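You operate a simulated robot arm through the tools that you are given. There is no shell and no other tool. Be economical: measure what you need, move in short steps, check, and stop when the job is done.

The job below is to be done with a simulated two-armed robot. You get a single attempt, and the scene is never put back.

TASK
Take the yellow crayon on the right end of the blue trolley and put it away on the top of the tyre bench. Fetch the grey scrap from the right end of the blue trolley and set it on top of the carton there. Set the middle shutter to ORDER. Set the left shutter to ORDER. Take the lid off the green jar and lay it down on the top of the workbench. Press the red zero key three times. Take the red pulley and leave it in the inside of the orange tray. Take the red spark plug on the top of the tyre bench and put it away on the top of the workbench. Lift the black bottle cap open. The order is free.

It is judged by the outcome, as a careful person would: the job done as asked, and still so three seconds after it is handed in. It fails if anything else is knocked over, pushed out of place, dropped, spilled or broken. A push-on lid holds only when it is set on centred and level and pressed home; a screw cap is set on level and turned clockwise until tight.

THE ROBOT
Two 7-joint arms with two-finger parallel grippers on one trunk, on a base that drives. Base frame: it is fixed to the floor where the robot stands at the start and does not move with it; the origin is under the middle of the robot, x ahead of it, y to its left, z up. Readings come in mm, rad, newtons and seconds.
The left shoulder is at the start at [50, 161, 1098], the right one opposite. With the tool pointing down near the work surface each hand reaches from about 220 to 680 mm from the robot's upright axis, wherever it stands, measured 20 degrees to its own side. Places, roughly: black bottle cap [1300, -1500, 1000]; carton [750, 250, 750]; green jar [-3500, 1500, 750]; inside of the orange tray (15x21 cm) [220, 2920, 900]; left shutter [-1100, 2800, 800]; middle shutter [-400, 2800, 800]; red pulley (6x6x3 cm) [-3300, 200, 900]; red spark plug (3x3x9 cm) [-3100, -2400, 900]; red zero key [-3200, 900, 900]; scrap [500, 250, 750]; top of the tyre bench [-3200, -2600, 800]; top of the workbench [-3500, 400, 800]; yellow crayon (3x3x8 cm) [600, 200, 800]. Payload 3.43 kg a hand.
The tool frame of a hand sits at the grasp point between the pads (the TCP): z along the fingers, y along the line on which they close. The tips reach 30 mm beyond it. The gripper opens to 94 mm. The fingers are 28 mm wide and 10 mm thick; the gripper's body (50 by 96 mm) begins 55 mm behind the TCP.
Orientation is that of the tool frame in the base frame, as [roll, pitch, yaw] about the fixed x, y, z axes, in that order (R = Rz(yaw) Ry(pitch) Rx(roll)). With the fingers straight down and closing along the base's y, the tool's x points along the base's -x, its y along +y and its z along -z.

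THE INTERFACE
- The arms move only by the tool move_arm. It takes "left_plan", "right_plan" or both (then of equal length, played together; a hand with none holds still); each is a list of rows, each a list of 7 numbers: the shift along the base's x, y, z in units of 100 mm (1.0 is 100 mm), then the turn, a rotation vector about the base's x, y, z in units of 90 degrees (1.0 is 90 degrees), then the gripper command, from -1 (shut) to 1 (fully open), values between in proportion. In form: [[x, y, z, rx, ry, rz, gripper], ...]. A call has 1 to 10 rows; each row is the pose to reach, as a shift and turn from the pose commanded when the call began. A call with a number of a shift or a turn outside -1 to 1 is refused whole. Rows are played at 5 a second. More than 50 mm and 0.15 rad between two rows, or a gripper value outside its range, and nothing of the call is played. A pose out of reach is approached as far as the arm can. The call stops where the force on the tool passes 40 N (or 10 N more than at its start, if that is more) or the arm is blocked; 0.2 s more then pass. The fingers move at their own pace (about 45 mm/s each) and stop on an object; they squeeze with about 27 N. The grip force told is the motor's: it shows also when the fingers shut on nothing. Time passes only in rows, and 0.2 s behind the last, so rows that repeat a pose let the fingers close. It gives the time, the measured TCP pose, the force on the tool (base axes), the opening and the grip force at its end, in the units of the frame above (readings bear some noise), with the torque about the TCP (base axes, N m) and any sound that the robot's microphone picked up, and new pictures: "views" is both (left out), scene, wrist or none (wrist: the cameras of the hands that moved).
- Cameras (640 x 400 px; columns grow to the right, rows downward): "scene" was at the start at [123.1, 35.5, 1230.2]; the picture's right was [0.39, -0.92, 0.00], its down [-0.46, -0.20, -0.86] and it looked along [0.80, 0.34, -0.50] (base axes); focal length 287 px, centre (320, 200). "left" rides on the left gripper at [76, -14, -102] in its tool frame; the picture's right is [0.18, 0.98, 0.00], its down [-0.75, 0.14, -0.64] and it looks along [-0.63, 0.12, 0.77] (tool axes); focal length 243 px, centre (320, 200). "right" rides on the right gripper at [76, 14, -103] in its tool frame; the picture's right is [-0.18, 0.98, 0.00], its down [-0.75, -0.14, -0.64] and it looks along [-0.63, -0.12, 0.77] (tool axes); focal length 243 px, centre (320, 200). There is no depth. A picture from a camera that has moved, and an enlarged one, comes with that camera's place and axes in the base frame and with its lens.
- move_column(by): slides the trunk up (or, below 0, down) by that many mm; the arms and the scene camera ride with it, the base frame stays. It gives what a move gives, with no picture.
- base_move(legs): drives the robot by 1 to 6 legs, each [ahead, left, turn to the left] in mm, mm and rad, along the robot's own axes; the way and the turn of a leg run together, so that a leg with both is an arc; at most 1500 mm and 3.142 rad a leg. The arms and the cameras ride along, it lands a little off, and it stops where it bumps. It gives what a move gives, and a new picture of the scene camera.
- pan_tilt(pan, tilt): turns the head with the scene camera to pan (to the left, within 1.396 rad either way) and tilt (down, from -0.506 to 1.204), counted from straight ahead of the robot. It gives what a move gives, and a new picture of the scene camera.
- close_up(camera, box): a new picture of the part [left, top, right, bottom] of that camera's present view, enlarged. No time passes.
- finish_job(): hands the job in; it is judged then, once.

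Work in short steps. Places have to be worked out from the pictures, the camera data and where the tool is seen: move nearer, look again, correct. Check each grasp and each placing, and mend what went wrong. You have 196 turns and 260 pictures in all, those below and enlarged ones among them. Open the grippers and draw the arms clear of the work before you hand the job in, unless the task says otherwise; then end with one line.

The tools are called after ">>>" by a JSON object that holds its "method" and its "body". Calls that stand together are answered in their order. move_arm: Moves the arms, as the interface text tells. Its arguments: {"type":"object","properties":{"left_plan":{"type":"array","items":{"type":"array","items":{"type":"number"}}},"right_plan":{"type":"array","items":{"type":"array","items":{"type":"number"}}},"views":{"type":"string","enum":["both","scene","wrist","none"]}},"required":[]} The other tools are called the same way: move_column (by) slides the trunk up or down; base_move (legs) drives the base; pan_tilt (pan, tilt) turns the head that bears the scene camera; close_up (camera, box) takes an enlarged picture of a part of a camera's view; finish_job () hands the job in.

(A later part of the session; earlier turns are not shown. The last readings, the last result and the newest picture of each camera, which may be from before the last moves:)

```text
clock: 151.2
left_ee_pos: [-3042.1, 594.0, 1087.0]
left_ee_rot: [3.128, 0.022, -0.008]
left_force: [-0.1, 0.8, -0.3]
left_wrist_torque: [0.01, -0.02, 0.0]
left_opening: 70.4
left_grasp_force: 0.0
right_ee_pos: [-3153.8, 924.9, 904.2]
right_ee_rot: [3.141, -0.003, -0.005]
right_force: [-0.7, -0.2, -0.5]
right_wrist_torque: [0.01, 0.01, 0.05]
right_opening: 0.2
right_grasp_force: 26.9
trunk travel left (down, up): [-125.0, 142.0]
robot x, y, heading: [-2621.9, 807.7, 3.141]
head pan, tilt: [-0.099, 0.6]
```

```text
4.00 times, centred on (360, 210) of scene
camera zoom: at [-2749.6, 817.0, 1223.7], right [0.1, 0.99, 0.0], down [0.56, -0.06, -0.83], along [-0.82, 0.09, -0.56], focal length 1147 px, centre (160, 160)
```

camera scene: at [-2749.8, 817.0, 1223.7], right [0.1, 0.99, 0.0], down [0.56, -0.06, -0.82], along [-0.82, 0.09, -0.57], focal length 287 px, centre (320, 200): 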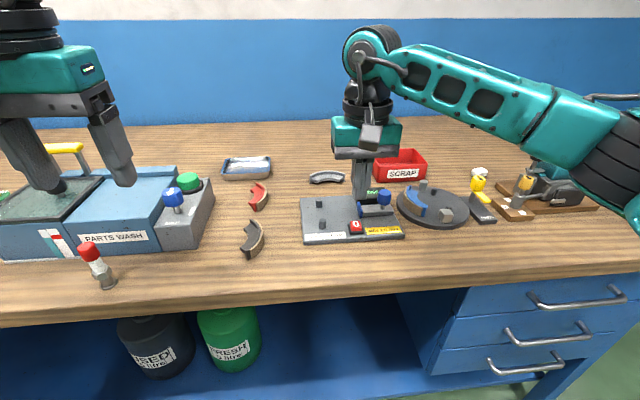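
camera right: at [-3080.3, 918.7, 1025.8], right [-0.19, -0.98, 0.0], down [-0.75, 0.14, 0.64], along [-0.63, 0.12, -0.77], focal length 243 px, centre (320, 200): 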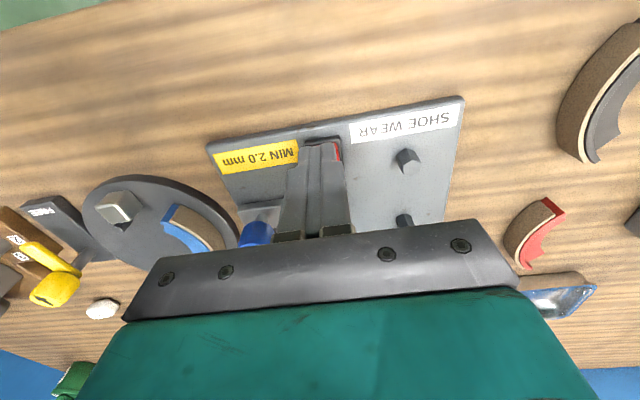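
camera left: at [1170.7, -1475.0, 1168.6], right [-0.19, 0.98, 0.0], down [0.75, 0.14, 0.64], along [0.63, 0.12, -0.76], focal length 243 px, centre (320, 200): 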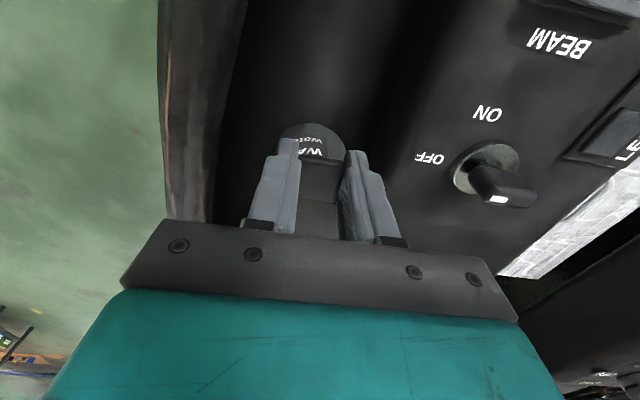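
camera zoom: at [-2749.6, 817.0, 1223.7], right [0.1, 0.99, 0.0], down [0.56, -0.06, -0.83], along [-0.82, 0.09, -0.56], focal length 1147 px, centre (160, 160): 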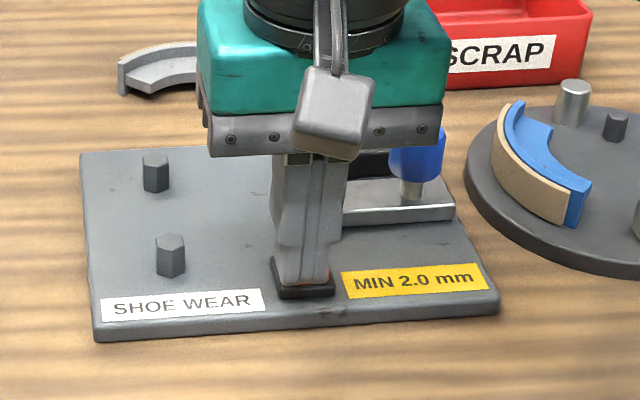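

There is still no force, so I keep going in small steps.

>>> {"method": "move_arm", "body": {"right_plan": [[0, 0, -0.015, 0, 0, 0, -1], [0, 0, -0.03, 0, 0, 0, -1]], "views": "none"}}

>>> {"method": "move_arm", "body": {"right_plan": [[0, 0, -0.015, 0, 0, 0, -1], [0, 0, -0.03, 0, 0, 0, -1]], "views": "wrist"}}

```text
clock: 151.8
left_ee_pos: [-3042.6, 593.5, 1085.5]
left_ee_rot: [3.128, 0.021, -0.006]
left_force: [0.6, 0.0, -0.7]
left_wrist_torque: [0.01, 0.01, 0.05]
left_opening: 70.4
left_grasp_force: 0.1
right_ee_pos: [-3152.0, 923.6, 901.4]
right_ee_rot: [3.141, -0.002, -0.004]
right_force: [-0.2, 0.2, 0.1]
right_wrist_torque: [0.03, 0.0, -0.02]
right_opening: 0.0
right_grasp_force: 26.8
trunk travel left (down, up): [-125.0, 142.0]
robot x, y, heading: [-2621.0, 807.0, 3.135]
head pan, tilt: [-0.099, 0.6]
```

```text
clock: 152.3
left_ee_pos: [-3041.2, 595.0, 1086.8]
left_ee_rot: [3.128, 0.023, -0.007]
left_force: [-0.5, 0.6, 1.1]
left_wrist_torque: [0.02, -0.01, -0.01]
left_opening: 70.5
left_grasp_force: 0.1
right_ee_pos: [-3152.9, 923.8, 898.7]
right_ee_rot: [-3.14, -0.002, -0.004]
right_force: [-0.2, -0.4, -0.4]
right_wrist_torque: [-0.02, -0.02, 0.02]
right_opening: 0.0
right_grasp_force: 27.5
trunk travel left (down, up): [-125.0, 142.0]
robot x, y, heading: [-2621.1, 803.2, 3.139]
head pan, tilt: [-0.099, 0.6]
camera right: at [-3077.1, 911.5, 1000.4], right [-0.19, -0.98, 0.0], down [-0.75, 0.14, 0.64], along [-0.63, 0.12, -0.77], focal length 243 px, centre (320, 200)
```

right: 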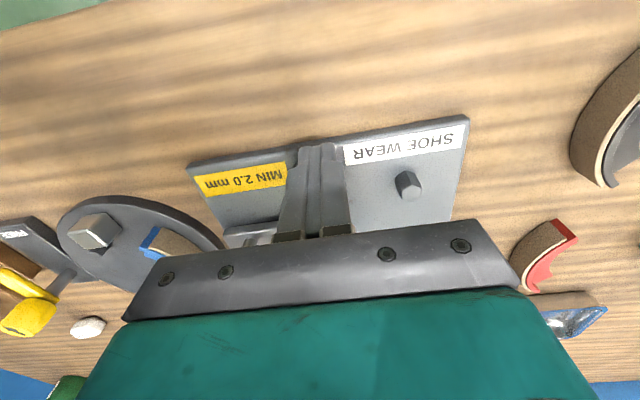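

I was slightly in front of the key, since it lies lower and further back, at about (-3166,931,873). I rise, shift and press again.

>>> {"method": "move_arm", "body": {"right_plan": [[0, 0, 0.2, 0, 0, 0, -1], [-0.12, 0.07, 0.2, 0, 0, 0, -1]], "views": "wrist"}}

>>> {"method": "close_up", "body": {"camera": "scene", "box": [290, 160, 430, 260]}}

```text
clock: 152.9
left_ee_pos: [-3041.3, 593.9, 1087.5]
left_ee_rot: [3.127, 0.022, -0.007]
left_force: [-0.3, -0.4, -1.0]
left_wrist_torque: [0.03, -0.03, 0.04]
left_opening: 70.5
left_grasp_force: 0.1
right_ee_pos: [-3164.9, 930.6, 919.2]
right_ee_rot: [-3.141, -0.002, -0.005]
right_force: [0.1, -0.5, 0.4]
right_wrist_torque: [-0.02, 0.0, 0.02]
right_opening: 0.0
right_grasp_force: 26.7
trunk travel left (down, up): [-125.0, 142.0]
robot x, y, heading: [-2619.4, 805.1, 3.144]
head pan, tilt: [-0.099, 0.6]
camera right: at [-3089.0, 917.8, 1019.5], right [-0.19, -0.98, 0.0], down [-0.75, 0.14, 0.64], along [-0.63, 0.12, -0.77], focal length 243 px, centre (320, 200)
```

right: 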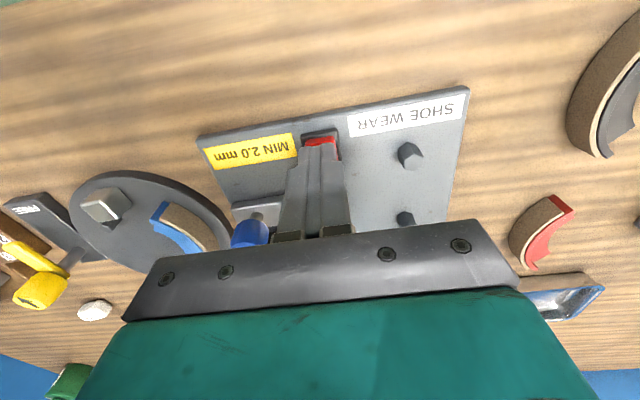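

```text
4.00 times, centred on (360, 210) of scene
camera zoom: at [-2749.7, 817.0, 1223.7], right [0.1, 0.99, 0.0], down [0.56, -0.06, -0.82], along [-0.82, 0.09, -0.57], focal length 1147 px, centre (160, 160)
```

zoom: 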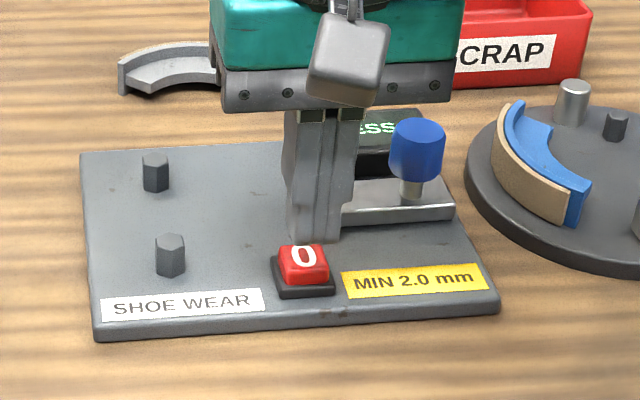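

The key centre is a touch further back, at about (-3171,928). I adjust and go down.

>>> {"method": "move_arm", "body": {"right_plan": [[-0.06, -0.03, 0, 0, 0, 0, -1], [-0.06, -0.03, -0.1, 0, 0, 0, -1], [-0.06, -0.03, -0.15, 0, 0, 0, -1]], "views": "none"}}

>>> {"method": "move_arm", "body": {"right_plan": [[0, 0, -0.015, 0, 0, 0, -1], [0, 0, -0.03, 0, 0, 0, -1]], "views": "none"}}

>>> {"method": "close_up", "body": {"camera": "scene", "box": [290, 160, 430, 260]}}

```text
clock: 153.8
left_ee_pos: [-3042.1, 594.6, 1086.7]
left_ee_rot: [3.127, 0.023, -0.007]
left_force: [0.2, 0.0, 0.5]
left_wrist_torque: [0.0, 0.01, -0.02]
left_opening: 70.6
left_grasp_force: 0.1
right_ee_pos: [-3171.0, 928.3, 902.9]
right_ee_rot: [3.141, -0.003, -0.004]
right_force: [-0.1, 0.1, -0.7]
right_wrist_torque: [0.02, -0.01, 0.0]
right_opening: 0.1
right_grasp_force: 26.7
trunk travel left (down, up): [-125.0, 142.0]
robot x, y, heading: [-2621.7, 804.5, 3.137]
head pan, tilt: [-0.099, 0.6]
```

```text
clock: 154.3
left_ee_pos: [-3041.6, 593.2, 1085.9]
left_ee_rot: [3.128, 0.022, -0.007]
left_force: [0.7, -0.7, -0.7]
left_wrist_torque: [-0.01, 0.03, 0.02]
left_opening: 70.5
left_grasp_force: 0.0
right_ee_pos: [-3172.1, 927.8, 901.2]
right_ee_rot: [-3.141, -0.001, -0.003]
right_force: [-0.3, -0.6, -0.5]
right_wrist_torque: [0.01, 0.01, 0.0]
right_opening: 0.1
right_grasp_force: 26.8
trunk travel left (down, up): [-125.0, 142.0]
robot x, y, heading: [-2623.2, 807.9, 3.136]
head pan, tilt: [-0.099, 0.6]
```

```text
4.00 times, centred on (360, 210) of scene
camera zoom: at [-2749.6, 817.0, 1223.7], right [0.1, 0.99, 0.0], down [0.56, -0.06, -0.83], along [-0.82, 0.09, -0.56], focal length 1147 px, centre (160, 160)
```

zoom: 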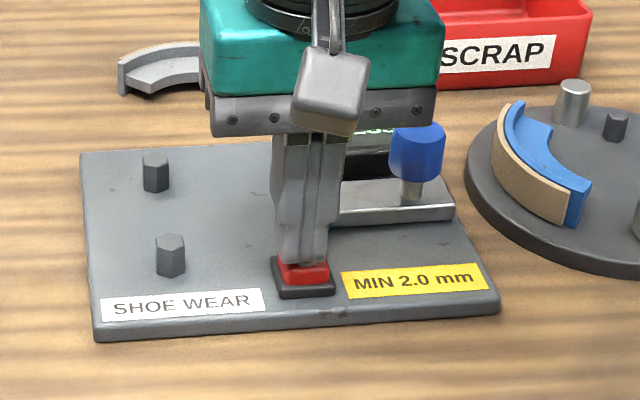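

Now the tip is well over the key. I continue in 2 mm steps.

>>> {"method": "move_arm", "body": {"right_plan": [[0, 0, -0.02, 0, 0, 0, -1], [0, 0, -0.04, 0, 0, 0, -1]], "views": "none"}}

>>> {"method": "move_arm", "body": {"right_plan": [[0, 0, -0.015, 0, 0, 0, -1], [0, 0, -0.03, 0, 0, 0, -1]], "views": "none"}}

>>> {"method": "close_up", "body": {"camera": "scene", "box": [290, 160, 430, 260]}}

```text
clock: 154.9
left_ee_pos: [-3042.8, 594.1, 1086.8]
left_ee_rot: [3.127, 0.025, -0.007]
left_force: [0.8, 0.6, -0.4]
left_wrist_torque: [0.0, -0.02, 0.02]
left_opening: 70.4
left_grasp_force: 0.0
right_ee_pos: [-3171.6, 928.8, 897.9]
right_ee_rot: [3.141, -0.003, -0.004]
right_force: [-0.6, -0.4, -0.1]
right_wrist_torque: [0.0, 0.03, -0.03]
right_opening: 0.0
right_grasp_force: 27.1
trunk travel left (down, up): [-125.0, 142.0]
robot x, y, heading: [-2623.2, 811.1, 3.141]
head pan, tilt: [-0.099, 0.6]
```

```text
clock: 155.6
left_ee_pos: [-3041.9, 593.3, 1086.9]
left_ee_rot: [3.128, 0.024, -0.007]
left_force: [-0.3, -1.1, 0.0]
left_wrist_torque: [0.03, -0.01, -0.02]
left_opening: 70.3
left_grasp_force: 0.1
right_ee_pos: [-3171.7, 927.2, 894.6]
right_ee_rot: [-3.141, -0.002, -0.004]
right_force: [1.7, 0.1, 1.2]
right_wrist_torque: [0.0, -0.01, 0.01]
right_opening: 0.0
right_grasp_force: 27.1
trunk travel left (down, up): [-125.0, 142.0]
robot x, y, heading: [-2621.4, 806.7, 3.138]
head pan, tilt: [-0.099, 0.6]
heard: click
```

```text
4.00 times, centred on (360, 210) of scene
camera zoom: at [-2749.2, 816.9, 1223.8], right [0.1, 0.99, 0.0], down [0.56, -0.06, -0.83], along [-0.82, 0.09, -0.56], focal length 1147 px, centre (160, 160)
```

zoom: 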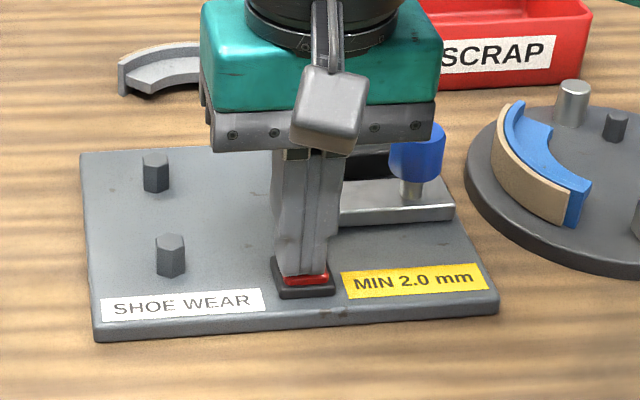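

I heard a click, so that is press 1. I rise 15 mm and read the display.

>>> {"method": "move_arm", "body": {"right_plan": [[0, 0, 0.08, 0, 0, 0, -1], [0, 0, 0.15, 0, 0, 0, -1], [0, 0, 0.15, 0, 0, 0, -1]], "views": "none"}}

>>> {"method": "close_up", "body": {"camera": "scene", "box": [290, 160, 430, 260]}}

```text
clock: 156.3
left_ee_pos: [-3041.8, 595.0, 1086.0]
left_ee_rot: [3.126, 0.022, -0.008]
left_force: [0.8, -0.5, -0.8]
left_wrist_torque: [0.01, -0.02, 0.02]
left_opening: 70.7
left_grasp_force: 0.0
right_ee_pos: [-3171.7, 931.5, 909.0]
right_ee_rot: [-3.141, -0.002, -0.006]
right_force: [-1.1, 0.0, -0.2]
right_wrist_torque: [0.02, -0.01, -0.02]
right_opening: 0.0
right_grasp_force: 27.0
trunk travel left (down, up): [-125.0, 142.0]
robot x, y, heading: [-2619.5, 807.9, 3.139]
head pan, tilt: [-0.099, 0.6]
```

```text
4.00 times, centred on (360, 210) of scene
camera zoom: at [-2749.6, 817.0, 1223.7], right [0.1, 0.99, 0.0], down [0.56, -0.06, -0.83], along [-0.82, 0.09, -0.56], focal length 1147 px, centre (160, 160)
```

zoom: 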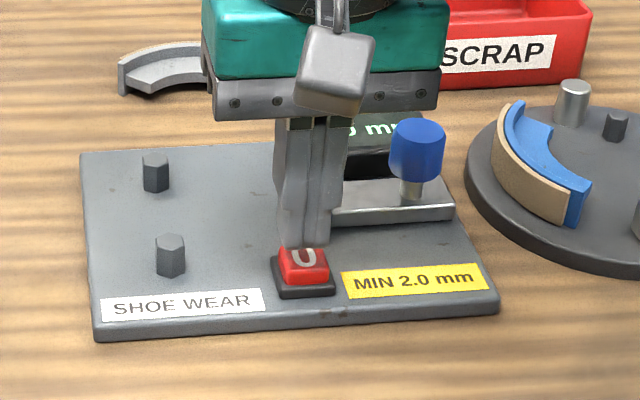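

The display changed to a reading. Press 2 and its release follow, with the same depth.

>>> {"method": "move_arm", "body": {"right_plan": [[0, -0.02, -0.08, 0, 0, 0, -1], [0, -0.02, -0.12, 0, 0, 0, -1], [0, -0.02, -0.15, 0, 0, 0, -1], [0, -0.02, -0.155, 0, 0, 0, -1]], "views": "none"}}

>>> {"method": "move_arm", "body": {"right_plan": [[0, 0, 0.08, 0, 0, 0, -1], [0, 0, 0.15, 0, 0, 0, -1], [0, 0, 0.15, 0, 0, 0, -1]], "views": "none"}}

```text
clock: 157.3
left_ee_pos: [-3042.5, 594.9, 1086.1]
left_ee_rot: [3.13, 0.023, -0.006]
left_force: [1.0, -0.1, -0.3]
left_wrist_torque: [-0.02, -0.05, 0.0]
left_opening: 70.6
left_grasp_force: 0.0
right_ee_pos: [-3171.1, 926.2, 893.7]
right_ee_rot: [3.141, 0.0, -0.005]
right_force: [-2.3, 2.4, 3.5]
right_wrist_torque: [0.03, 0.1, 0.01]
right_opening: 0.0
right_grasp_force: 26.6
trunk travel left (down, up): [-125.0, 142.0]
robot x, y, heading: [-2623.8, 807.7, 3.139]
head pan, tilt: [-0.099, 0.6]
heard: click
```

```text
clock: 158.2
left_ee_pos: [-3042.5, 594.8, 1087.0]
left_ee_rot: [3.128, 0.023, -0.005]
left_force: [-0.1, 0.8, -1.3]
left_wrist_torque: [0.04, -0.01, 0.0]
left_opening: 70.4
left_grasp_force: 0.0
right_ee_pos: [-3170.3, 926.1, 907.8]
right_ee_rot: [-3.141, -0.002, -0.005]
right_force: [-0.2, 0.4, -0.5]
right_wrist_torque: [-0.03, 0.01, 0.03]
right_opening: 0.0
right_grasp_force: 26.8
trunk travel left (down, up): [-125.0, 142.0]
robot x, y, heading: [-2619.4, 805.1, 3.137]
head pan, tilt: [-0.099, 0.6]
```

The second click came. Now press 3.

>>> {"method": "move_arm", "body": {"right_plan": [[0, 0, -0.07, 0, 0, 0, -1], [0, 0, -0.11, 0, 0, 0, -1], [0, 0, -0.14, 0, 0, 0, -1], [0, 0, -0.15, 0, 0, 0, -1]], "views": "none"}}

>>> {"method": "move_arm", "body": {"right_plan": [[0, 0, 0.15, 0, 0, 0, -1], [0, 0, 0.5, 0, 0, 0, -1], [0.3, 0, 0.8, 0, 0, 0, -1], [0.6, 0, 1, 0, 0, 0, -1]], "views": "none"}}

>>> {"method": "close_up", "body": {"camera": "scene", "box": [290, 160, 430, 260]}}

```text
clock: 159.2
left_ee_pos: [-3041.8, 594.7, 1086.6]
left_ee_rot: [3.128, 0.024, -0.007]
left_force: [-1.6, 0.9, -0.6]
left_wrist_torque: [0.0, -0.02, 0.02]
left_opening: 70.6
left_grasp_force: 0.1
right_ee_pos: [-3170.7, 926.9, 893.6]
right_ee_rot: [3.141, -0.001, -0.004]
right_force: [1.5, -1.0, 5.1]
right_wrist_torque: [-0.03, 0.03, 0.0]
right_opening: 0.0
right_grasp_force: 27.3
trunk travel left (down, up): [-125.0, 142.0]
robot x, y, heading: [-2622.0, 804.1, 3.139]
head pan, tilt: [-0.099, 0.6]
heard: click
```

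```text
clock: 160.2
left_ee_pos: [-3041.9, 594.0, 1086.7]
left_ee_rot: [3.128, 0.024, -0.008]
left_force: [1.0, -0.8, 0.1]
left_wrist_torque: [-0.03, 0.0, 0.02]
left_opening: 70.5
left_grasp_force: 0.0
right_ee_pos: [-3111.0, 926.9, 993.1]
right_ee_rot: [3.141, -0.001, -0.005]
right_force: [0.0, 0.7, 0.7]
right_wrist_torque: [0.01, -0.01, 0.01]
right_opening: 0.1
right_grasp_force: 27.1
trunk travel left (down, up): [-125.0, 142.0]
robot x, y, heading: [-2622.3, 805.7, 3.139]
head pan, tilt: [-0.099, 0.6]
```

```text
4.00 times, centred on (360, 210) of scene
camera zoom: at [-2749.3, 817.1, 1223.7], right [0.1, 0.99, 0.0], down [0.56, -0.06, -0.83], along [-0.82, 0.09, -0.56], focal length 1147 px, centre (160, 160)
```

zoom: 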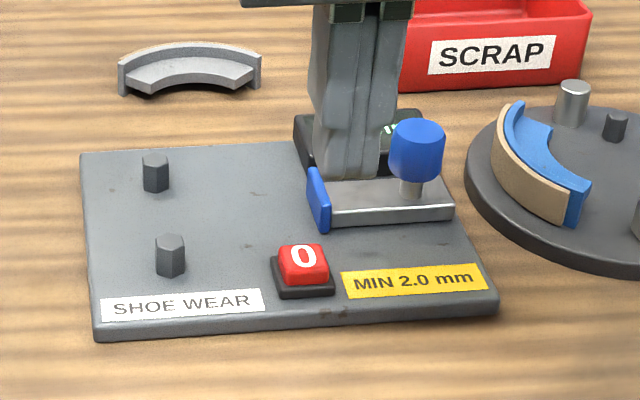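

Three clicks are done and the key is free. Next is the green jar at the back right of the bench, so I drive right to look at it.

>>> {"method": "base_move", "body": {"legs": [[0, -500, 0.0]]}}

>>> {"method": "pan_tilt", "body": {"pan": -0.3, "tilt": 0.45}}

```text
clock: 165.1
left_ee_pos: [-3040.4, 1095.6, 1087.6]
left_ee_rot: [3.128, 0.023, 0.001]
left_force: [-0.1, -0.2, 0.7]
left_wrist_torque: [0.0, 0.01, -0.02]
left_opening: 70.6
left_grasp_force: 0.0
right_ee_pos: [-3111.4, 1428.4, 992.8]
right_ee_rot: [3.141, -0.001, 0.001]
right_force: [0.0, 0.1, 0.5]
right_wrist_torque: [-0.01, -0.01, -0.01]
right_opening: 0.0
right_grasp_force: 26.8
trunk travel left (down, up): [-125.0, 142.0]
robot x, y, heading: [-2620.0, 1310.4, -3.14]
head pan, tilt: [-0.099, 0.6]
camera scene: at [-2749.1, 1321.0, 1223.7], right [0.1, 1.0, 0.0], down [0.56, -0.06, -0.83], along [-0.82, 0.08, -0.56], focal length 287 px, centre (320, 200)
```

scene: 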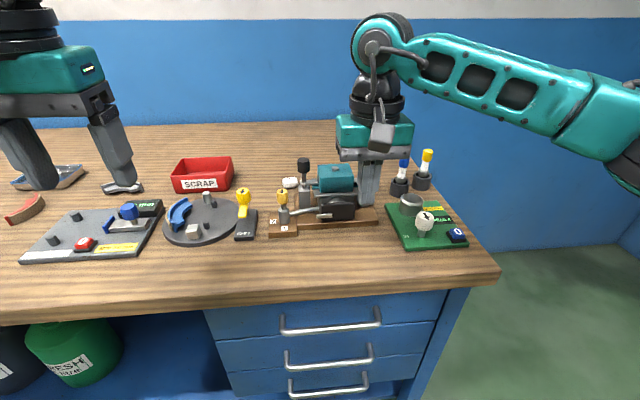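

```text
clock: 165.8
left_ee_pos: [-3040.0, 1097.4, 1085.8]
left_ee_rot: [3.126, 0.026, -0.001]
left_force: [-0.2, 0.0, 0.7]
left_wrist_torque: [0.0, 0.01, 0.04]
left_opening: 70.5
left_grasp_force: 0.1
right_ee_pos: [-3112.0, 1428.2, 992.7]
right_ee_rot: [3.141, -0.001, 0.001]
right_force: [-0.2, 0.7, -0.2]
right_wrist_torque: [-0.01, 0.03, 0.01]
right_opening: 0.3
right_grasp_force: 26.6
trunk travel left (down, up): [-125.0, 142.0]
robot x, y, heading: [-2626.2, 1313.2, -3.142]
head pan, tilt: [-0.3, 0.45]
camera scene: at [-2749.0, 1339.3, 1237.2], right [0.29, 0.96, 0.0], down [0.42, -0.13, -0.9], along [-0.86, 0.26, -0.44], focal length 287 px, centre (320, 200)
```

scene: 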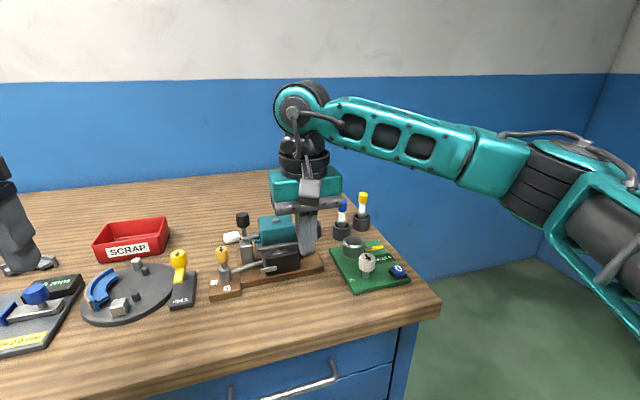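

My right hand hides the jar. I pull it back and up and look again.

>>> {"method": "move_arm", "body": {"right_plan": [[0.3, 0.2, 0.25, 0, 0, 0, -1], [0.6, 0.4, 0.5, 0, 0, 0, -1], [0.9, 0.6, 0.6, 0, 0, 0, -1], [1, 0.9, 0.6, 0, 0, 0, 0.5]], "views": "scene"}}

>>> {"method": "close_up", "body": {"camera": "scene", "box": [180, 160, 440, 320]}}

```text
clock: 166.8
left_ee_pos: [-3040.2, 1096.8, 1086.9]
left_ee_rot: [3.127, 0.024, -0.001]
left_force: [-0.4, 0.3, -0.1]
left_wrist_torque: [0.04, -0.02, 0.0]
left_opening: 70.5
left_grasp_force: 0.0
right_ee_pos: [-3009.5, 1523.8, 1054.0]
right_ee_rot: [3.141, -0.001, 0.001]
right_force: [-0.2, 0.9, -0.2]
right_wrist_torque: [0.01, -0.03, -0.03]
right_opening: 32.7
right_grasp_force: 0.1
trunk travel left (down, up): [-125.0, 142.0]
robot x, y, heading: [-2619.2, 1310.7, -3.143]
head pan, tilt: [-0.3, 0.45]
camera scene: at [-2748.7, 1339.8, 1237.3], right [0.29, 0.96, 0.0], down [0.42, -0.13, -0.9], along [-0.86, 0.26, -0.44], focal length 287 px, centre (320, 200)
```

scene: 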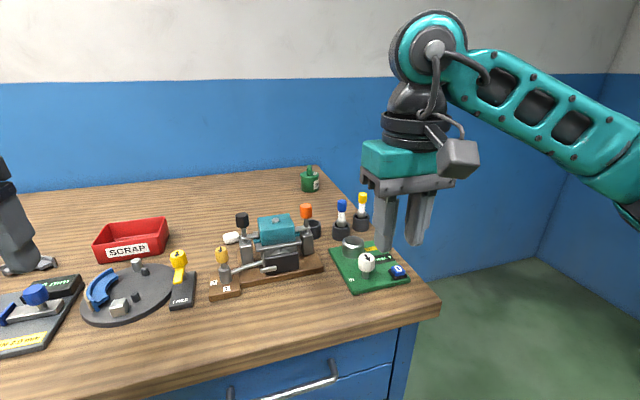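

```text
2.46 times, centred on (310, 240) of scene
camera zoom: at [-2748.7, 1339.8, 1237.3], right [0.29, 0.96, 0.0], down [0.42, -0.13, -0.9], along [-0.86, 0.26, -0.44], focal length 706 px, centre (345, 102)
```

zoom: 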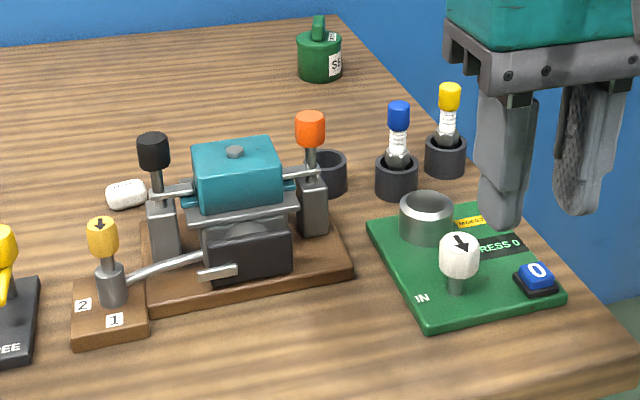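

The jar is at about (-3575,1553), near the bench's right end (end at y≈1640). I go round to that end and face it.

>>> {"method": "base_move", "body": {"legs": [[0, -760, 0], [0, 0, 1.571]]}}

>>> {"method": "pan_tilt", "body": {"pan": -0.9, "tilt": 0.6}}

```text
clock: 177.6
left_ee_pos: [-2408.2, 1641.6, 1087.2]
left_ee_rot: [3.129, 0.025, 1.579]
left_force: [0.7, -0.3, 0.3]
left_wrist_torque: [0.02, -0.03, -0.03]
left_opening: 70.5
left_grasp_force: 0.0
right_ee_pos: [-2834.2, 1668.8, 1054.4]
right_ee_rot: [-3.14, -0.001, 1.582]
right_force: [0.5, -0.3, 0.2]
right_wrist_torque: [0.01, 0.05, 0.0]
right_opening: 70.4
right_grasp_force: 0.1
trunk travel left (down, up): [-125.0, 142.0]
robot x, y, heading: [-2628.9, 2060.1, -1.563]
head pan, tilt: [-0.3, 0.45]
camera scene: at [-2654.1, 1931.9, 1237.3], right [-0.96, 0.28, 0.0], down [0.12, 0.42, -0.9], along [-0.26, -0.86, -0.44], focal length 287 px, centre (320, 200)
```

scene: 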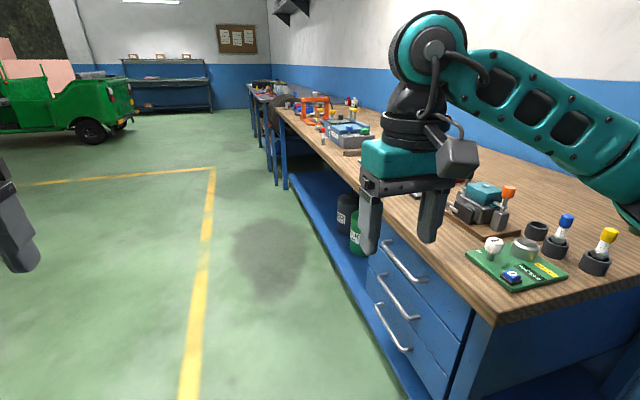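

```text
clock: 178.6
left_ee_pos: [-2407.3, 1643.0, 1085.7]
left_ee_rot: [3.127, 0.024, 1.579]
left_force: [0.2, 0.2, -0.4]
left_wrist_torque: [-0.02, 0.01, 0.02]
left_opening: 70.4
left_grasp_force: 0.1
right_ee_pos: [-2834.7, 1669.4, 1053.3]
right_ee_rot: [-3.141, -0.002, 1.58]
right_force: [-1.3, 0.6, -0.2]
right_wrist_torque: [-0.03, 0.03, 0.0]
right_opening: 70.7
right_grasp_force: 0.1
trunk travel left (down, up): [-125.0, 142.0]
robot x, y, heading: [-2628.6, 2059.7, -1.563]
head pan, tilt: [-0.901, 0.6]
camera scene: at [-2696.6, 1964.3, 1223.7], right [-0.63, 0.78, 0.0], down [0.44, 0.36, -0.83], along [-0.64, -0.52, -0.56], focal length 287 px, centre (320, 200)
```

scene: 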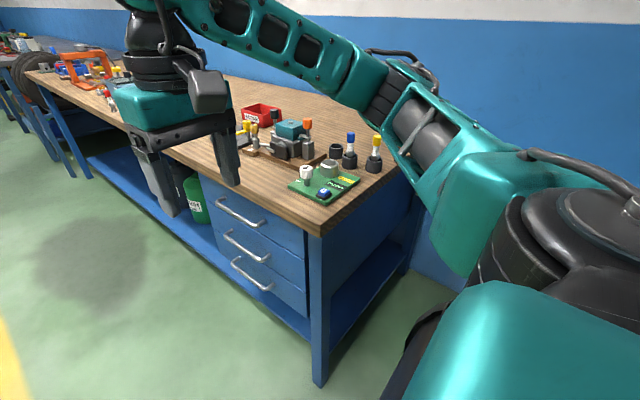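

The way is clear along the bench end. I slide right 760 mm.

>>> {"method": "base_move", "body": {"legs": [[0, -760, -0.008]]}}

>>> {"method": "pan_tilt", "body": {"pan": -0.3, "tilt": 0.65}}

```text
clock: 185.5
left_ee_pos: [-3158.4, 1640.3, 1087.0]
left_ee_rot: [3.128, 0.026, 1.542]
left_force: [-0.7, 0.2, 0.0]
left_wrist_torque: [-0.01, 0.0, 0.0]
left_opening: 70.5
left_grasp_force: 0.0
right_ee_pos: [-3583.0, 1682.9, 1052.9]
right_ee_rot: [3.142, 0.0, 1.545]
right_force: [-0.3, -0.5, 0.3]
right_wrist_torque: [-0.01, 0.0, -0.01]
right_opening: 70.4
right_grasp_force: 0.1
trunk travel left (down, up): [-125.0, 142.0]
robot x, y, heading: [-3362.7, 2066.5, -1.595]
head pan, tilt: [-0.901, 0.6]
camera scene: at [-3434.7, 1972.1, 1223.7], right [-0.6, 0.8, 0.0], down [0.45, 0.34, -0.83], along [-0.66, -0.5, -0.56], focal length 287 px, centre (320, 200)
```

scene: 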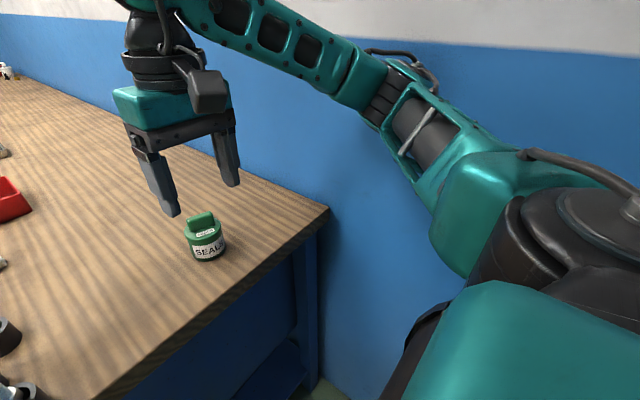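

```text
clock: 186.5
left_ee_pos: [-3157.9, 1640.1, 1087.3]
left_ee_rot: [3.127, 0.024, 1.544]
left_force: [0.2, -0.3, -0.4]
left_wrist_torque: [-0.01, -0.01, 0.03]
left_opening: 70.6
left_grasp_force: 0.0
right_ee_pos: [-3582.8, 1681.5, 1053.3]
right_ee_rot: [-3.141, -0.002, 1.545]
right_force: [0.6, -0.2, -0.3]
right_wrist_torque: [-0.04, -0.02, 0.0]
right_opening: 70.6
right_grasp_force: 0.0
trunk travel left (down, up): [-125.0, 142.0]
robot x, y, heading: [-3362.8, 2066.3, -1.596]
head pan, tilt: [-0.3, 0.649]
camera scene: at [-3391.8, 1943.0, 1219.4], right [-0.95, 0.32, 0.0], down [0.19, 0.57, -0.8], along [-0.26, -0.75, -0.6], focal length 287 px, centre (320, 200)
```

scene: 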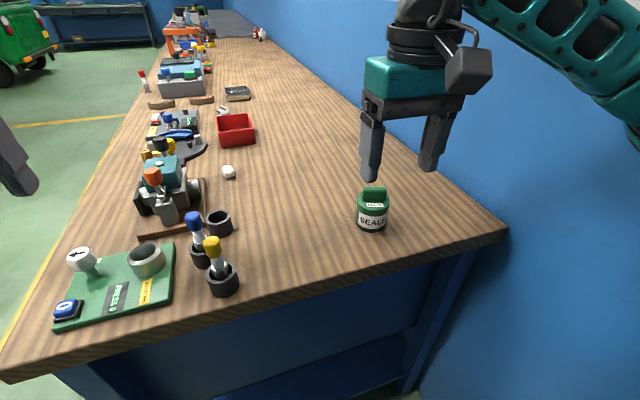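

>>> {"method": "close_up", "body": {"camera": "scene", "box": [320, 130, 440, 250]}}

>>> {"method": "close_up", "body": {"camera": "right", "box": [160, 0, 480, 200]}}

```text
3.33 times, centred on (380, 190) of scene
camera zoom: at [-3391.8, 1943.0, 1219.4], right [-0.95, 0.32, 0.0], down [0.19, 0.57, -0.8], along [-0.26, -0.75, -0.6], focal length 956 px, centre (120, 233)
```

zoom: 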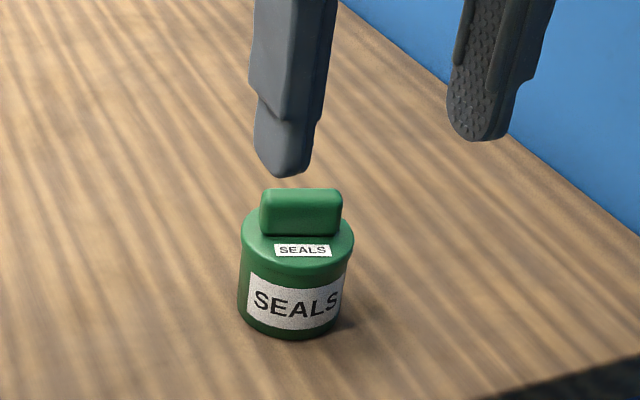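

```text
2.00 times, centred on (320, 100) of right
camera zoom: at [-3567.1, 1759.2, 1155.2], right [0.98, -0.21, 0.0], down [-0.16, -0.75, 0.64], along [-0.13, -0.63, -0.77], focal length 485 px, centre (320, 400)
```

zoom: 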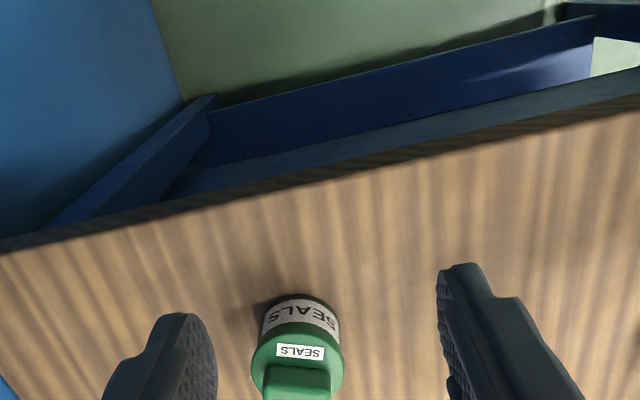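

The jar's lid has a bar handle at about (-3615,1589,926), running roughly along x with a 15° turn. I move the right hand over it, aligned to grip the bar end to end.

>>> {"method": "move_arm", "body": {"right_plan": [[-0.1, -0.3, -0.1, 0, 0, -0.05, 0.5], [-0.2, -0.6, -0.3, 0, 0, -0.1, 0.5], [-0.32, -0.92, -0.5, 0, 0, -0.15, 0.5]], "views": "both"}}

>>> {"method": "close_up", "body": {"camera": "scene", "box": [320, 130, 440, 250]}}

```text
clock: 187.3
left_ee_pos: [-3158.3, 1639.5, 1087.4]
left_ee_rot: [3.126, 0.024, 1.541]
left_force: [0.3, 0.8, 0.2]
left_wrist_torque: [0.03, 0.0, 0.0]
left_opening: 70.5
left_grasp_force: 0.1
right_ee_pos: [-3617.1, 1592.8, 1002.6]
right_ee_rot: [3.14, -0.003, 1.309]
right_force: [0.6, -0.5, -0.6]
right_wrist_torque: [-0.04, -0.01, -0.01]
right_opening: 70.5
right_grasp_force: 0.0
trunk travel left (down, up): [-125.0, 142.0]
robot x, y, heading: [-3362.9, 2066.9, -1.602]
head pan, tilt: [-0.3, 0.649]
camera scene: at [-3391.8, 1942.7, 1219.4], right [-0.95, 0.32, 0.0], down [0.19, 0.57, -0.8], along [-0.25, -0.75, -0.6], focal length 287 px, centre (320, 200)
camera right: at [-3582.3, 1663.0, 1104.0], right [0.9, -0.43, 0.0], down [-0.33, -0.69, 0.64], along [-0.28, -0.58, -0.77], focal length 243 px, centre (320, 200)
```

scene: 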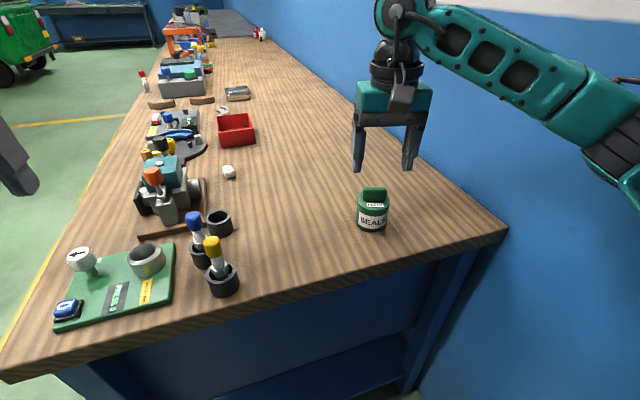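
right: 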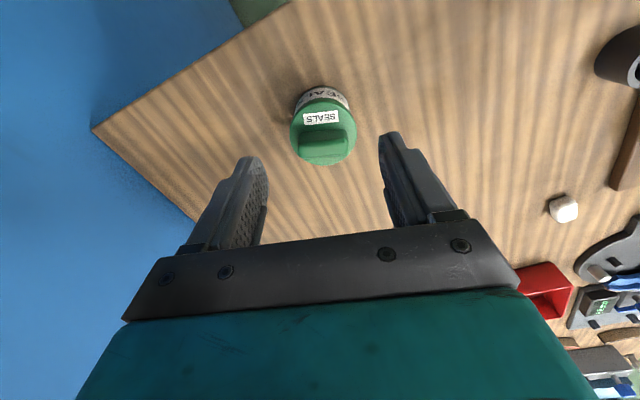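

```text
3.33 times, centred on (380, 190) of scene
camera zoom: at [-3391.8, 1942.7, 1219.4], right [-0.95, 0.32, 0.0], down [0.19, 0.57, -0.8], along [-0.25, -0.75, -0.6], focal length 956 px, centre (120, 233)
```

zoom: 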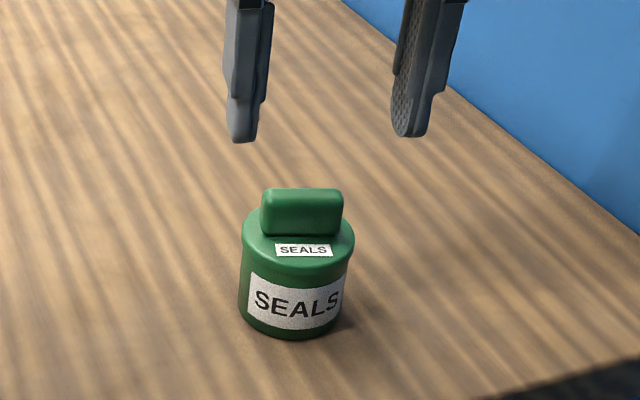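

The refined handle position is (-3620,1577,916). I move in and go down to TCP z≈945.

>>> {"method": "move_arm", "body": {"right_plan": [[-0.03, -0.16, -0.2, 0, 0, 0, 0.5], [-0.03, -0.16, -0.4, 0, 0, 0, 0.5], [-0.03, -0.16, -0.57, 0, 0, 0, 0.5]], "views": "wrist"}}

>>> {"method": "close_up", "body": {"camera": "scene", "box": [320, 130, 440, 250]}}

```text
clock: 188.1
left_ee_pos: [-3159.9, 1640.2, 1087.0]
left_ee_rot: [3.127, 0.025, 1.543]
left_force: [-0.1, 0.0, -0.3]
left_wrist_torque: [-0.04, -0.01, 0.01]
left_opening: 70.2
left_grasp_force: 0.0
right_ee_pos: [-3619.8, 1575.5, 947.2]
right_ee_rot: [-3.141, -0.001, 1.308]
right_force: [-0.8, 1.0, -0.2]
right_wrist_torque: [0.03, -0.02, -0.03]
right_opening: 70.4
right_grasp_force: 0.1
trunk travel left (down, up): [-125.0, 142.0]
robot x, y, heading: [-3361.7, 2064.2, -1.599]
head pan, tilt: [-0.3, 0.649]
camera right: at [-3585.7, 1646.6, 1048.9], right [0.9, -0.43, 0.0], down [-0.33, -0.69, 0.64], along [-0.28, -0.58, -0.77], focal length 243 px, centre (320, 200)
```

right: 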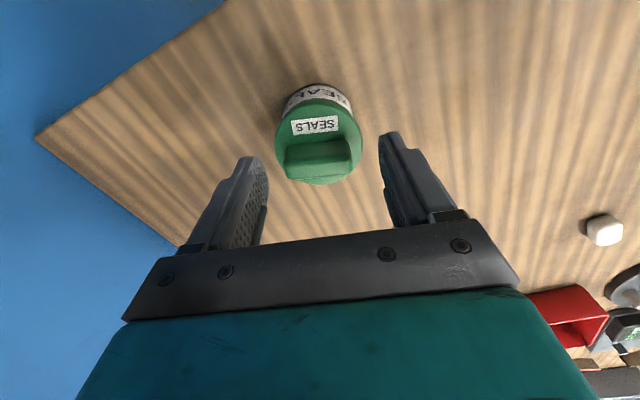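

```text
3.33 times, centred on (380, 190) of scene
camera zoom: at [-3391.8, 1942.9, 1219.4], right [-0.95, 0.32, 0.0], down [0.19, 0.57, -0.8], along [-0.25, -0.75, -0.6], focal length 956 px, centre (120, 233)
```

zoom: 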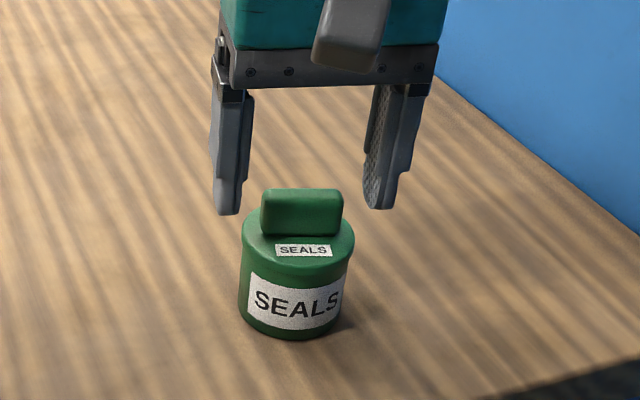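

The tips are near the bar's top half. I lower a few more mm, watching the force.

>>> {"method": "move_arm", "body": {"right_plan": [[0, 0, -0.05, 0, 0, 0, 0.3], [0, 0, -0.09, 0, 0, 0, 0.1], [0, 0, -0.11, 0, 0, 0, 0.1]], "views": "wrist"}}

>>> {"method": "close_up", "body": {"camera": "scene", "box": [320, 130, 440, 250]}}

```text
clock: 188.9
left_ee_pos: [-3157.9, 1640.8, 1087.2]
left_ee_rot: [3.128, 0.024, 1.542]
left_force: [0.4, 0.3, 0.1]
left_wrist_torque: [-0.03, 0.0, 0.01]
left_opening: 70.3
left_grasp_force: 0.1
right_ee_pos: [-3617.7, 1575.7, 936.2]
right_ee_rot: [3.142, -0.002, 1.309]
right_force: [-0.1, -0.3, 0.7]
right_wrist_torque: [0.02, 0.0, -0.01]
right_opening: 51.5
right_grasp_force: 0.1
trunk travel left (down, up): [-125.0, 142.0]
robot x, y, heading: [-3363.1, 2062.8, -1.596]
head pan, tilt: [-0.3, 0.649]
camera right: at [-3584.8, 1646.1, 1037.7], right [0.9, -0.43, 0.0], down [-0.33, -0.69, 0.64], along [-0.28, -0.58, -0.77], focal length 243 px, centre (320, 200)
```

right: 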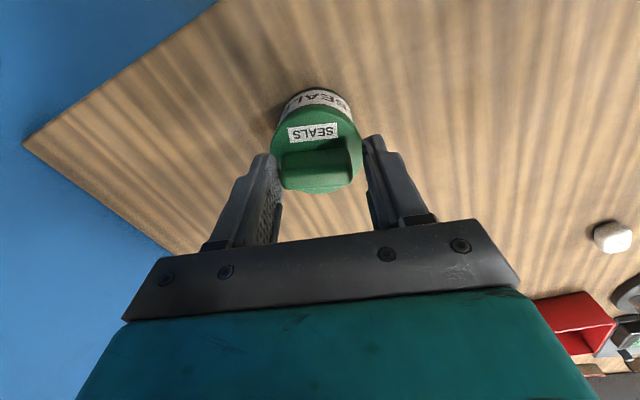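

```text
3.33 times, centred on (380, 190) of scene
camera zoom: at [-3391.7, 1942.9, 1219.4], right [-0.95, 0.32, 0.0], down [0.19, 0.57, -0.8], along [-0.25, -0.75, -0.6], focal length 956 px, centre (120, 233)
```

zoom: 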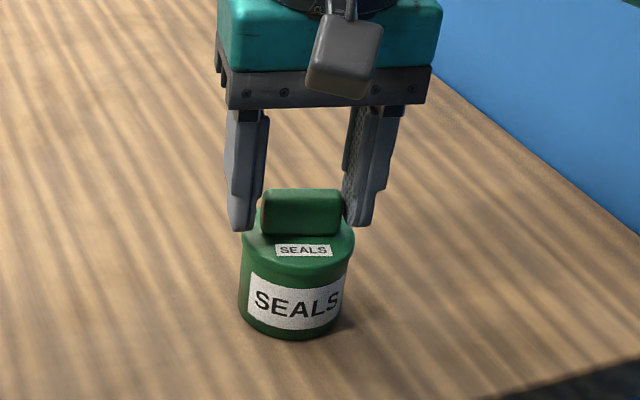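

The fingers straddle the bar. I close on it.

>>> {"method": "move_arm", "body": {"right_plan": [[0, 0, 0, 0, 0, 0, -1], [0, 0, 0, 0, 0, 0, -1], [0, 0, 0, 0, 0, 0, -1], [0, 0, 0, 0, 0, 0, -1]], "views": "none"}}

>>> {"method": "move_arm", "body": {"right_plan": [[0, 0, 0.03, 0, 0, 0, -1], [0, 0, 0.06, 0, 0, 0, -1], [0, 0, 0.1, 0, 0, 0, -1]], "views": "none"}}

>>> {"method": "close_up", "body": {"camera": "scene", "box": [320, 130, 440, 250]}}

```text
clock: 189.9
left_ee_pos: [-3157.9, 1640.0, 1085.9]
left_ee_rot: [3.127, 0.025, 1.544]
left_force: [-0.6, -0.6, 0.1]
left_wrist_torque: [0.07, 0.01, -0.03]
left_opening: 70.7
left_grasp_force: 0.1
right_ee_pos: [-3618.3, 1575.7, 936.1]
right_ee_rot: [-3.141, -0.001, 1.311]
right_force: [-0.2, 0.1, 0.5]
right_wrist_torque: [0.0, 0.0, -0.02]
right_opening: 43.2
right_grasp_force: 26.8
trunk travel left (down, up): [-125.0, 142.0]
robot x, y, heading: [-3368.7, 2063.3, -1.597]
head pan, tilt: [-0.3, 0.649]
heard: snap
```

```text
clock: 190.7
left_ee_pos: [-3158.8, 1640.7, 1087.2]
left_ee_rot: [3.127, 0.025, 1.544]
left_force: [0.1, 0.3, 1.1]
left_wrist_torque: [0.0, -0.03, 0.01]
left_opening: 70.5
left_grasp_force: 0.0
right_ee_pos: [-3618.7, 1573.3, 946.3]
right_ee_rot: [3.14, -0.002, 1.31]
right_force: [-1.0, 0.1, 0.2]
right_wrist_torque: [-0.02, 0.02, -0.02]
right_opening: 43.1
right_grasp_force: 27.6
trunk travel left (down, up): [-125.0, 142.0]
robot x, y, heading: [-3363.8, 2061.3, -1.599]
head pan, tilt: [-0.3, 0.649]
```

```text
3.33 times, centred on (380, 190) of scene
camera zoom: at [-3391.7, 1942.9, 1219.4], right [-0.95, 0.32, 0.0], down [0.19, 0.57, -0.8], along [-0.25, -0.75, -0.6], focal length 956 px, centre (120, 233)
```

zoom: 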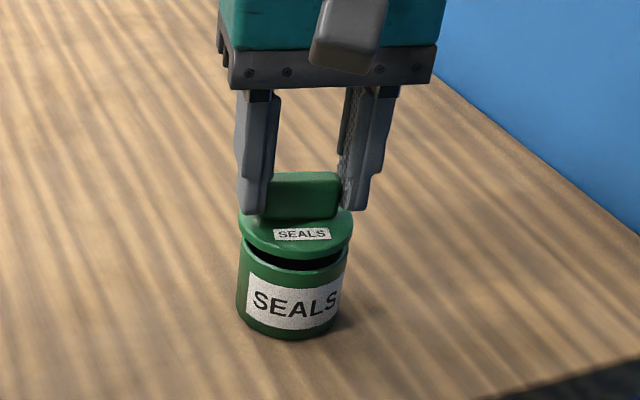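

With a snap the lid came off and the jar stayed put. I lift it clear and carry it 120 mm towards +x, to free bench.

>>> {"method": "move_arm", "body": {"right_plan": [[0, 0, 0.3, 0, 0, 0, -1], [0.1, 0, 0.6, 0, 0, 0, -1], [0.5, -0.03, 0.6, 0, 0, 0, -1], [0.9, -0.08, 0.6, 0, 0, 0, -1]], "views": "none"}}

>>> {"method": "move_arm", "body": {"right_plan": [[0.3, 0, -0.2, 0, 0, 0, -1], [0.35, 0, -0.6, 0, 0, 0, -1], [0.35, 0, -0.8, 0, 0, 0, -1]], "views": "both"}}

>>> {"method": "close_up", "body": {"camera": "scene", "box": [240, 130, 400, 270]}}

```text
clock: 191.7
left_ee_pos: [-3158.9, 1638.9, 1087.5]
left_ee_rot: [3.126, 0.022, 1.542]
left_force: [-0.1, 0.8, 1.3]
left_wrist_torque: [-0.01, -0.02, -0.03]
left_opening: 70.5
left_grasp_force: 0.1
right_ee_pos: [-3526.1, 1567.6, 1007.4]
right_ee_rot: [3.141, -0.001, 1.309]
right_force: [0.2, -0.6, 0.5]
right_wrist_torque: [0.03, 0.0, -0.03]
right_opening: 43.0
right_grasp_force: 27.0
trunk travel left (down, up): [-125.0, 142.0]
robot x, y, heading: [-3360.1, 2066.3, -1.599]
head pan, tilt: [-0.3, 0.649]
```

```text
clock: 192.5
left_ee_pos: [-3158.9, 1639.9, 1086.1]
left_ee_rot: [3.128, 0.025, 1.541]
left_force: [-0.3, 0.0, -0.3]
left_wrist_torque: [0.0, 0.0, -0.01]
left_opening: 70.6
left_grasp_force: 0.1
right_ee_pos: [-3493.1, 1568.0, 926.3]
right_ee_rot: [-3.14, -0.002, 1.307]
right_force: [0.4, 0.6, 0.2]
right_wrist_torque: [-0.01, 0.0, -0.01]
right_opening: 42.9
right_grasp_force: 27.0
trunk travel left (down, up): [-125.0, 142.0]
robot x, y, heading: [-3359.2, 2064.5, -1.597]
head pan, tilt: [-0.3, 0.649]
camera scene: at [-3391.8, 1942.8, 1219.4], right [-0.95, 0.32, 0.0], down [0.19, 0.57, -0.8], along [-0.25, -0.75, -0.6], focal length 287 px, centre (320, 200)
camera right: at [-3459.9, 1637.3, 1026.5], right [0.9, -0.43, 0.0], down [-0.33, -0.69, 0.64], along [-0.28, -0.58, -0.77], focal length 243 px, centre (320, 200)
```

scene: 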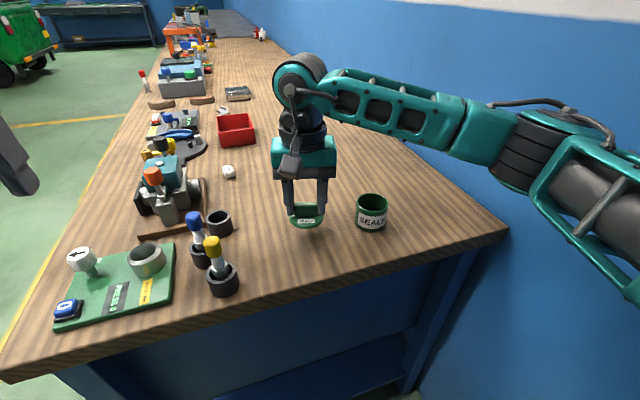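
right: 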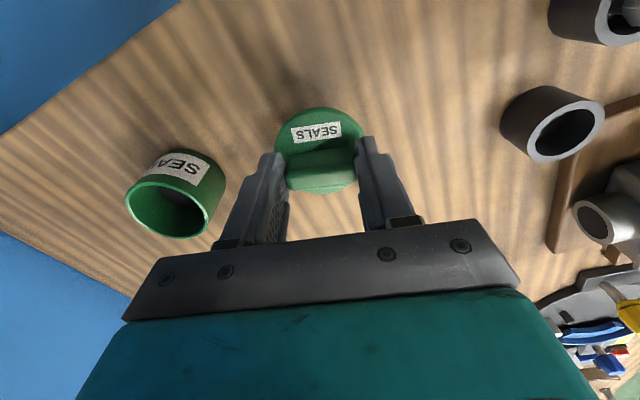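

```text
2.86 times, centred on (320, 200) of scene
camera zoom: at [-3391.8, 1942.8, 1219.4], right [-0.95, 0.32, 0.0], down [0.19, 0.57, -0.8], along [-0.25, -0.75, -0.6], focal length 819 px, centre (320, 200)
```

zoom: 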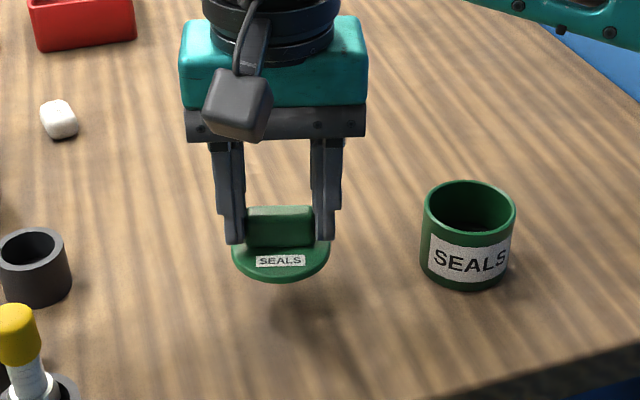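

The spot is clear. I lower the lid onto the bench in steps.

>>> {"method": "move_arm", "body": {"right_plan": [[0, 0, -0.12, 0, 0, 0, -1], [0, 0, -0.18, 0, 0, 0, -1], [0, 0, -0.21, 0, 0, 0, -1]], "views": "none"}}

>>> {"method": "close_up", "body": {"camera": "scene", "box": [240, 130, 400, 270]}}

```text
clock: 193.3
left_ee_pos: [-3158.7, 1640.8, 1086.7]
left_ee_rot: [3.127, 0.023, 1.544]
left_force: [0.1, -0.3, -0.2]
left_wrist_torque: [-0.03, 0.04, 0.02]
left_opening: 70.5
left_grasp_force: 0.0
right_ee_pos: [-3493.9, 1567.5, 903.6]
right_ee_rot: [3.142, 0.0, 1.308]
right_force: [0.9, 0.0, 0.3]
right_wrist_torque: [-0.01, 0.0, -0.01]
right_opening: 43.0
right_grasp_force: 27.4
trunk travel left (down, up): [-125.0, 142.0]
robot x, y, heading: [-3367.0, 2064.3, -1.597]
head pan, tilt: [-0.3, 0.649]
```

```text
2.86 times, centred on (320, 200) of scene
camera zoom: at [-3391.7, 1942.9, 1219.4], right [-0.95, 0.32, 0.0], down [0.19, 0.57, -0.8], along [-0.25, -0.75, -0.6], focal length 819 px, centre (320, 200)
```

zoom: 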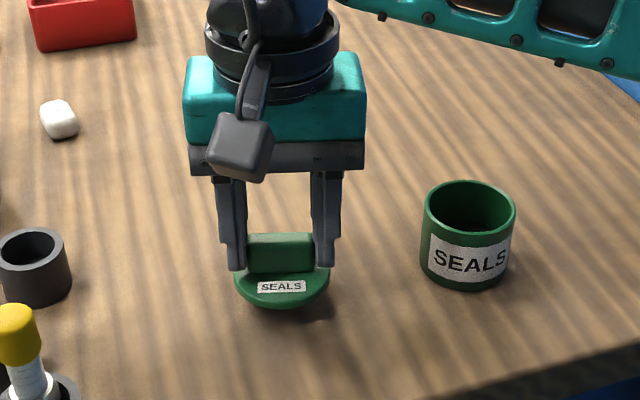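

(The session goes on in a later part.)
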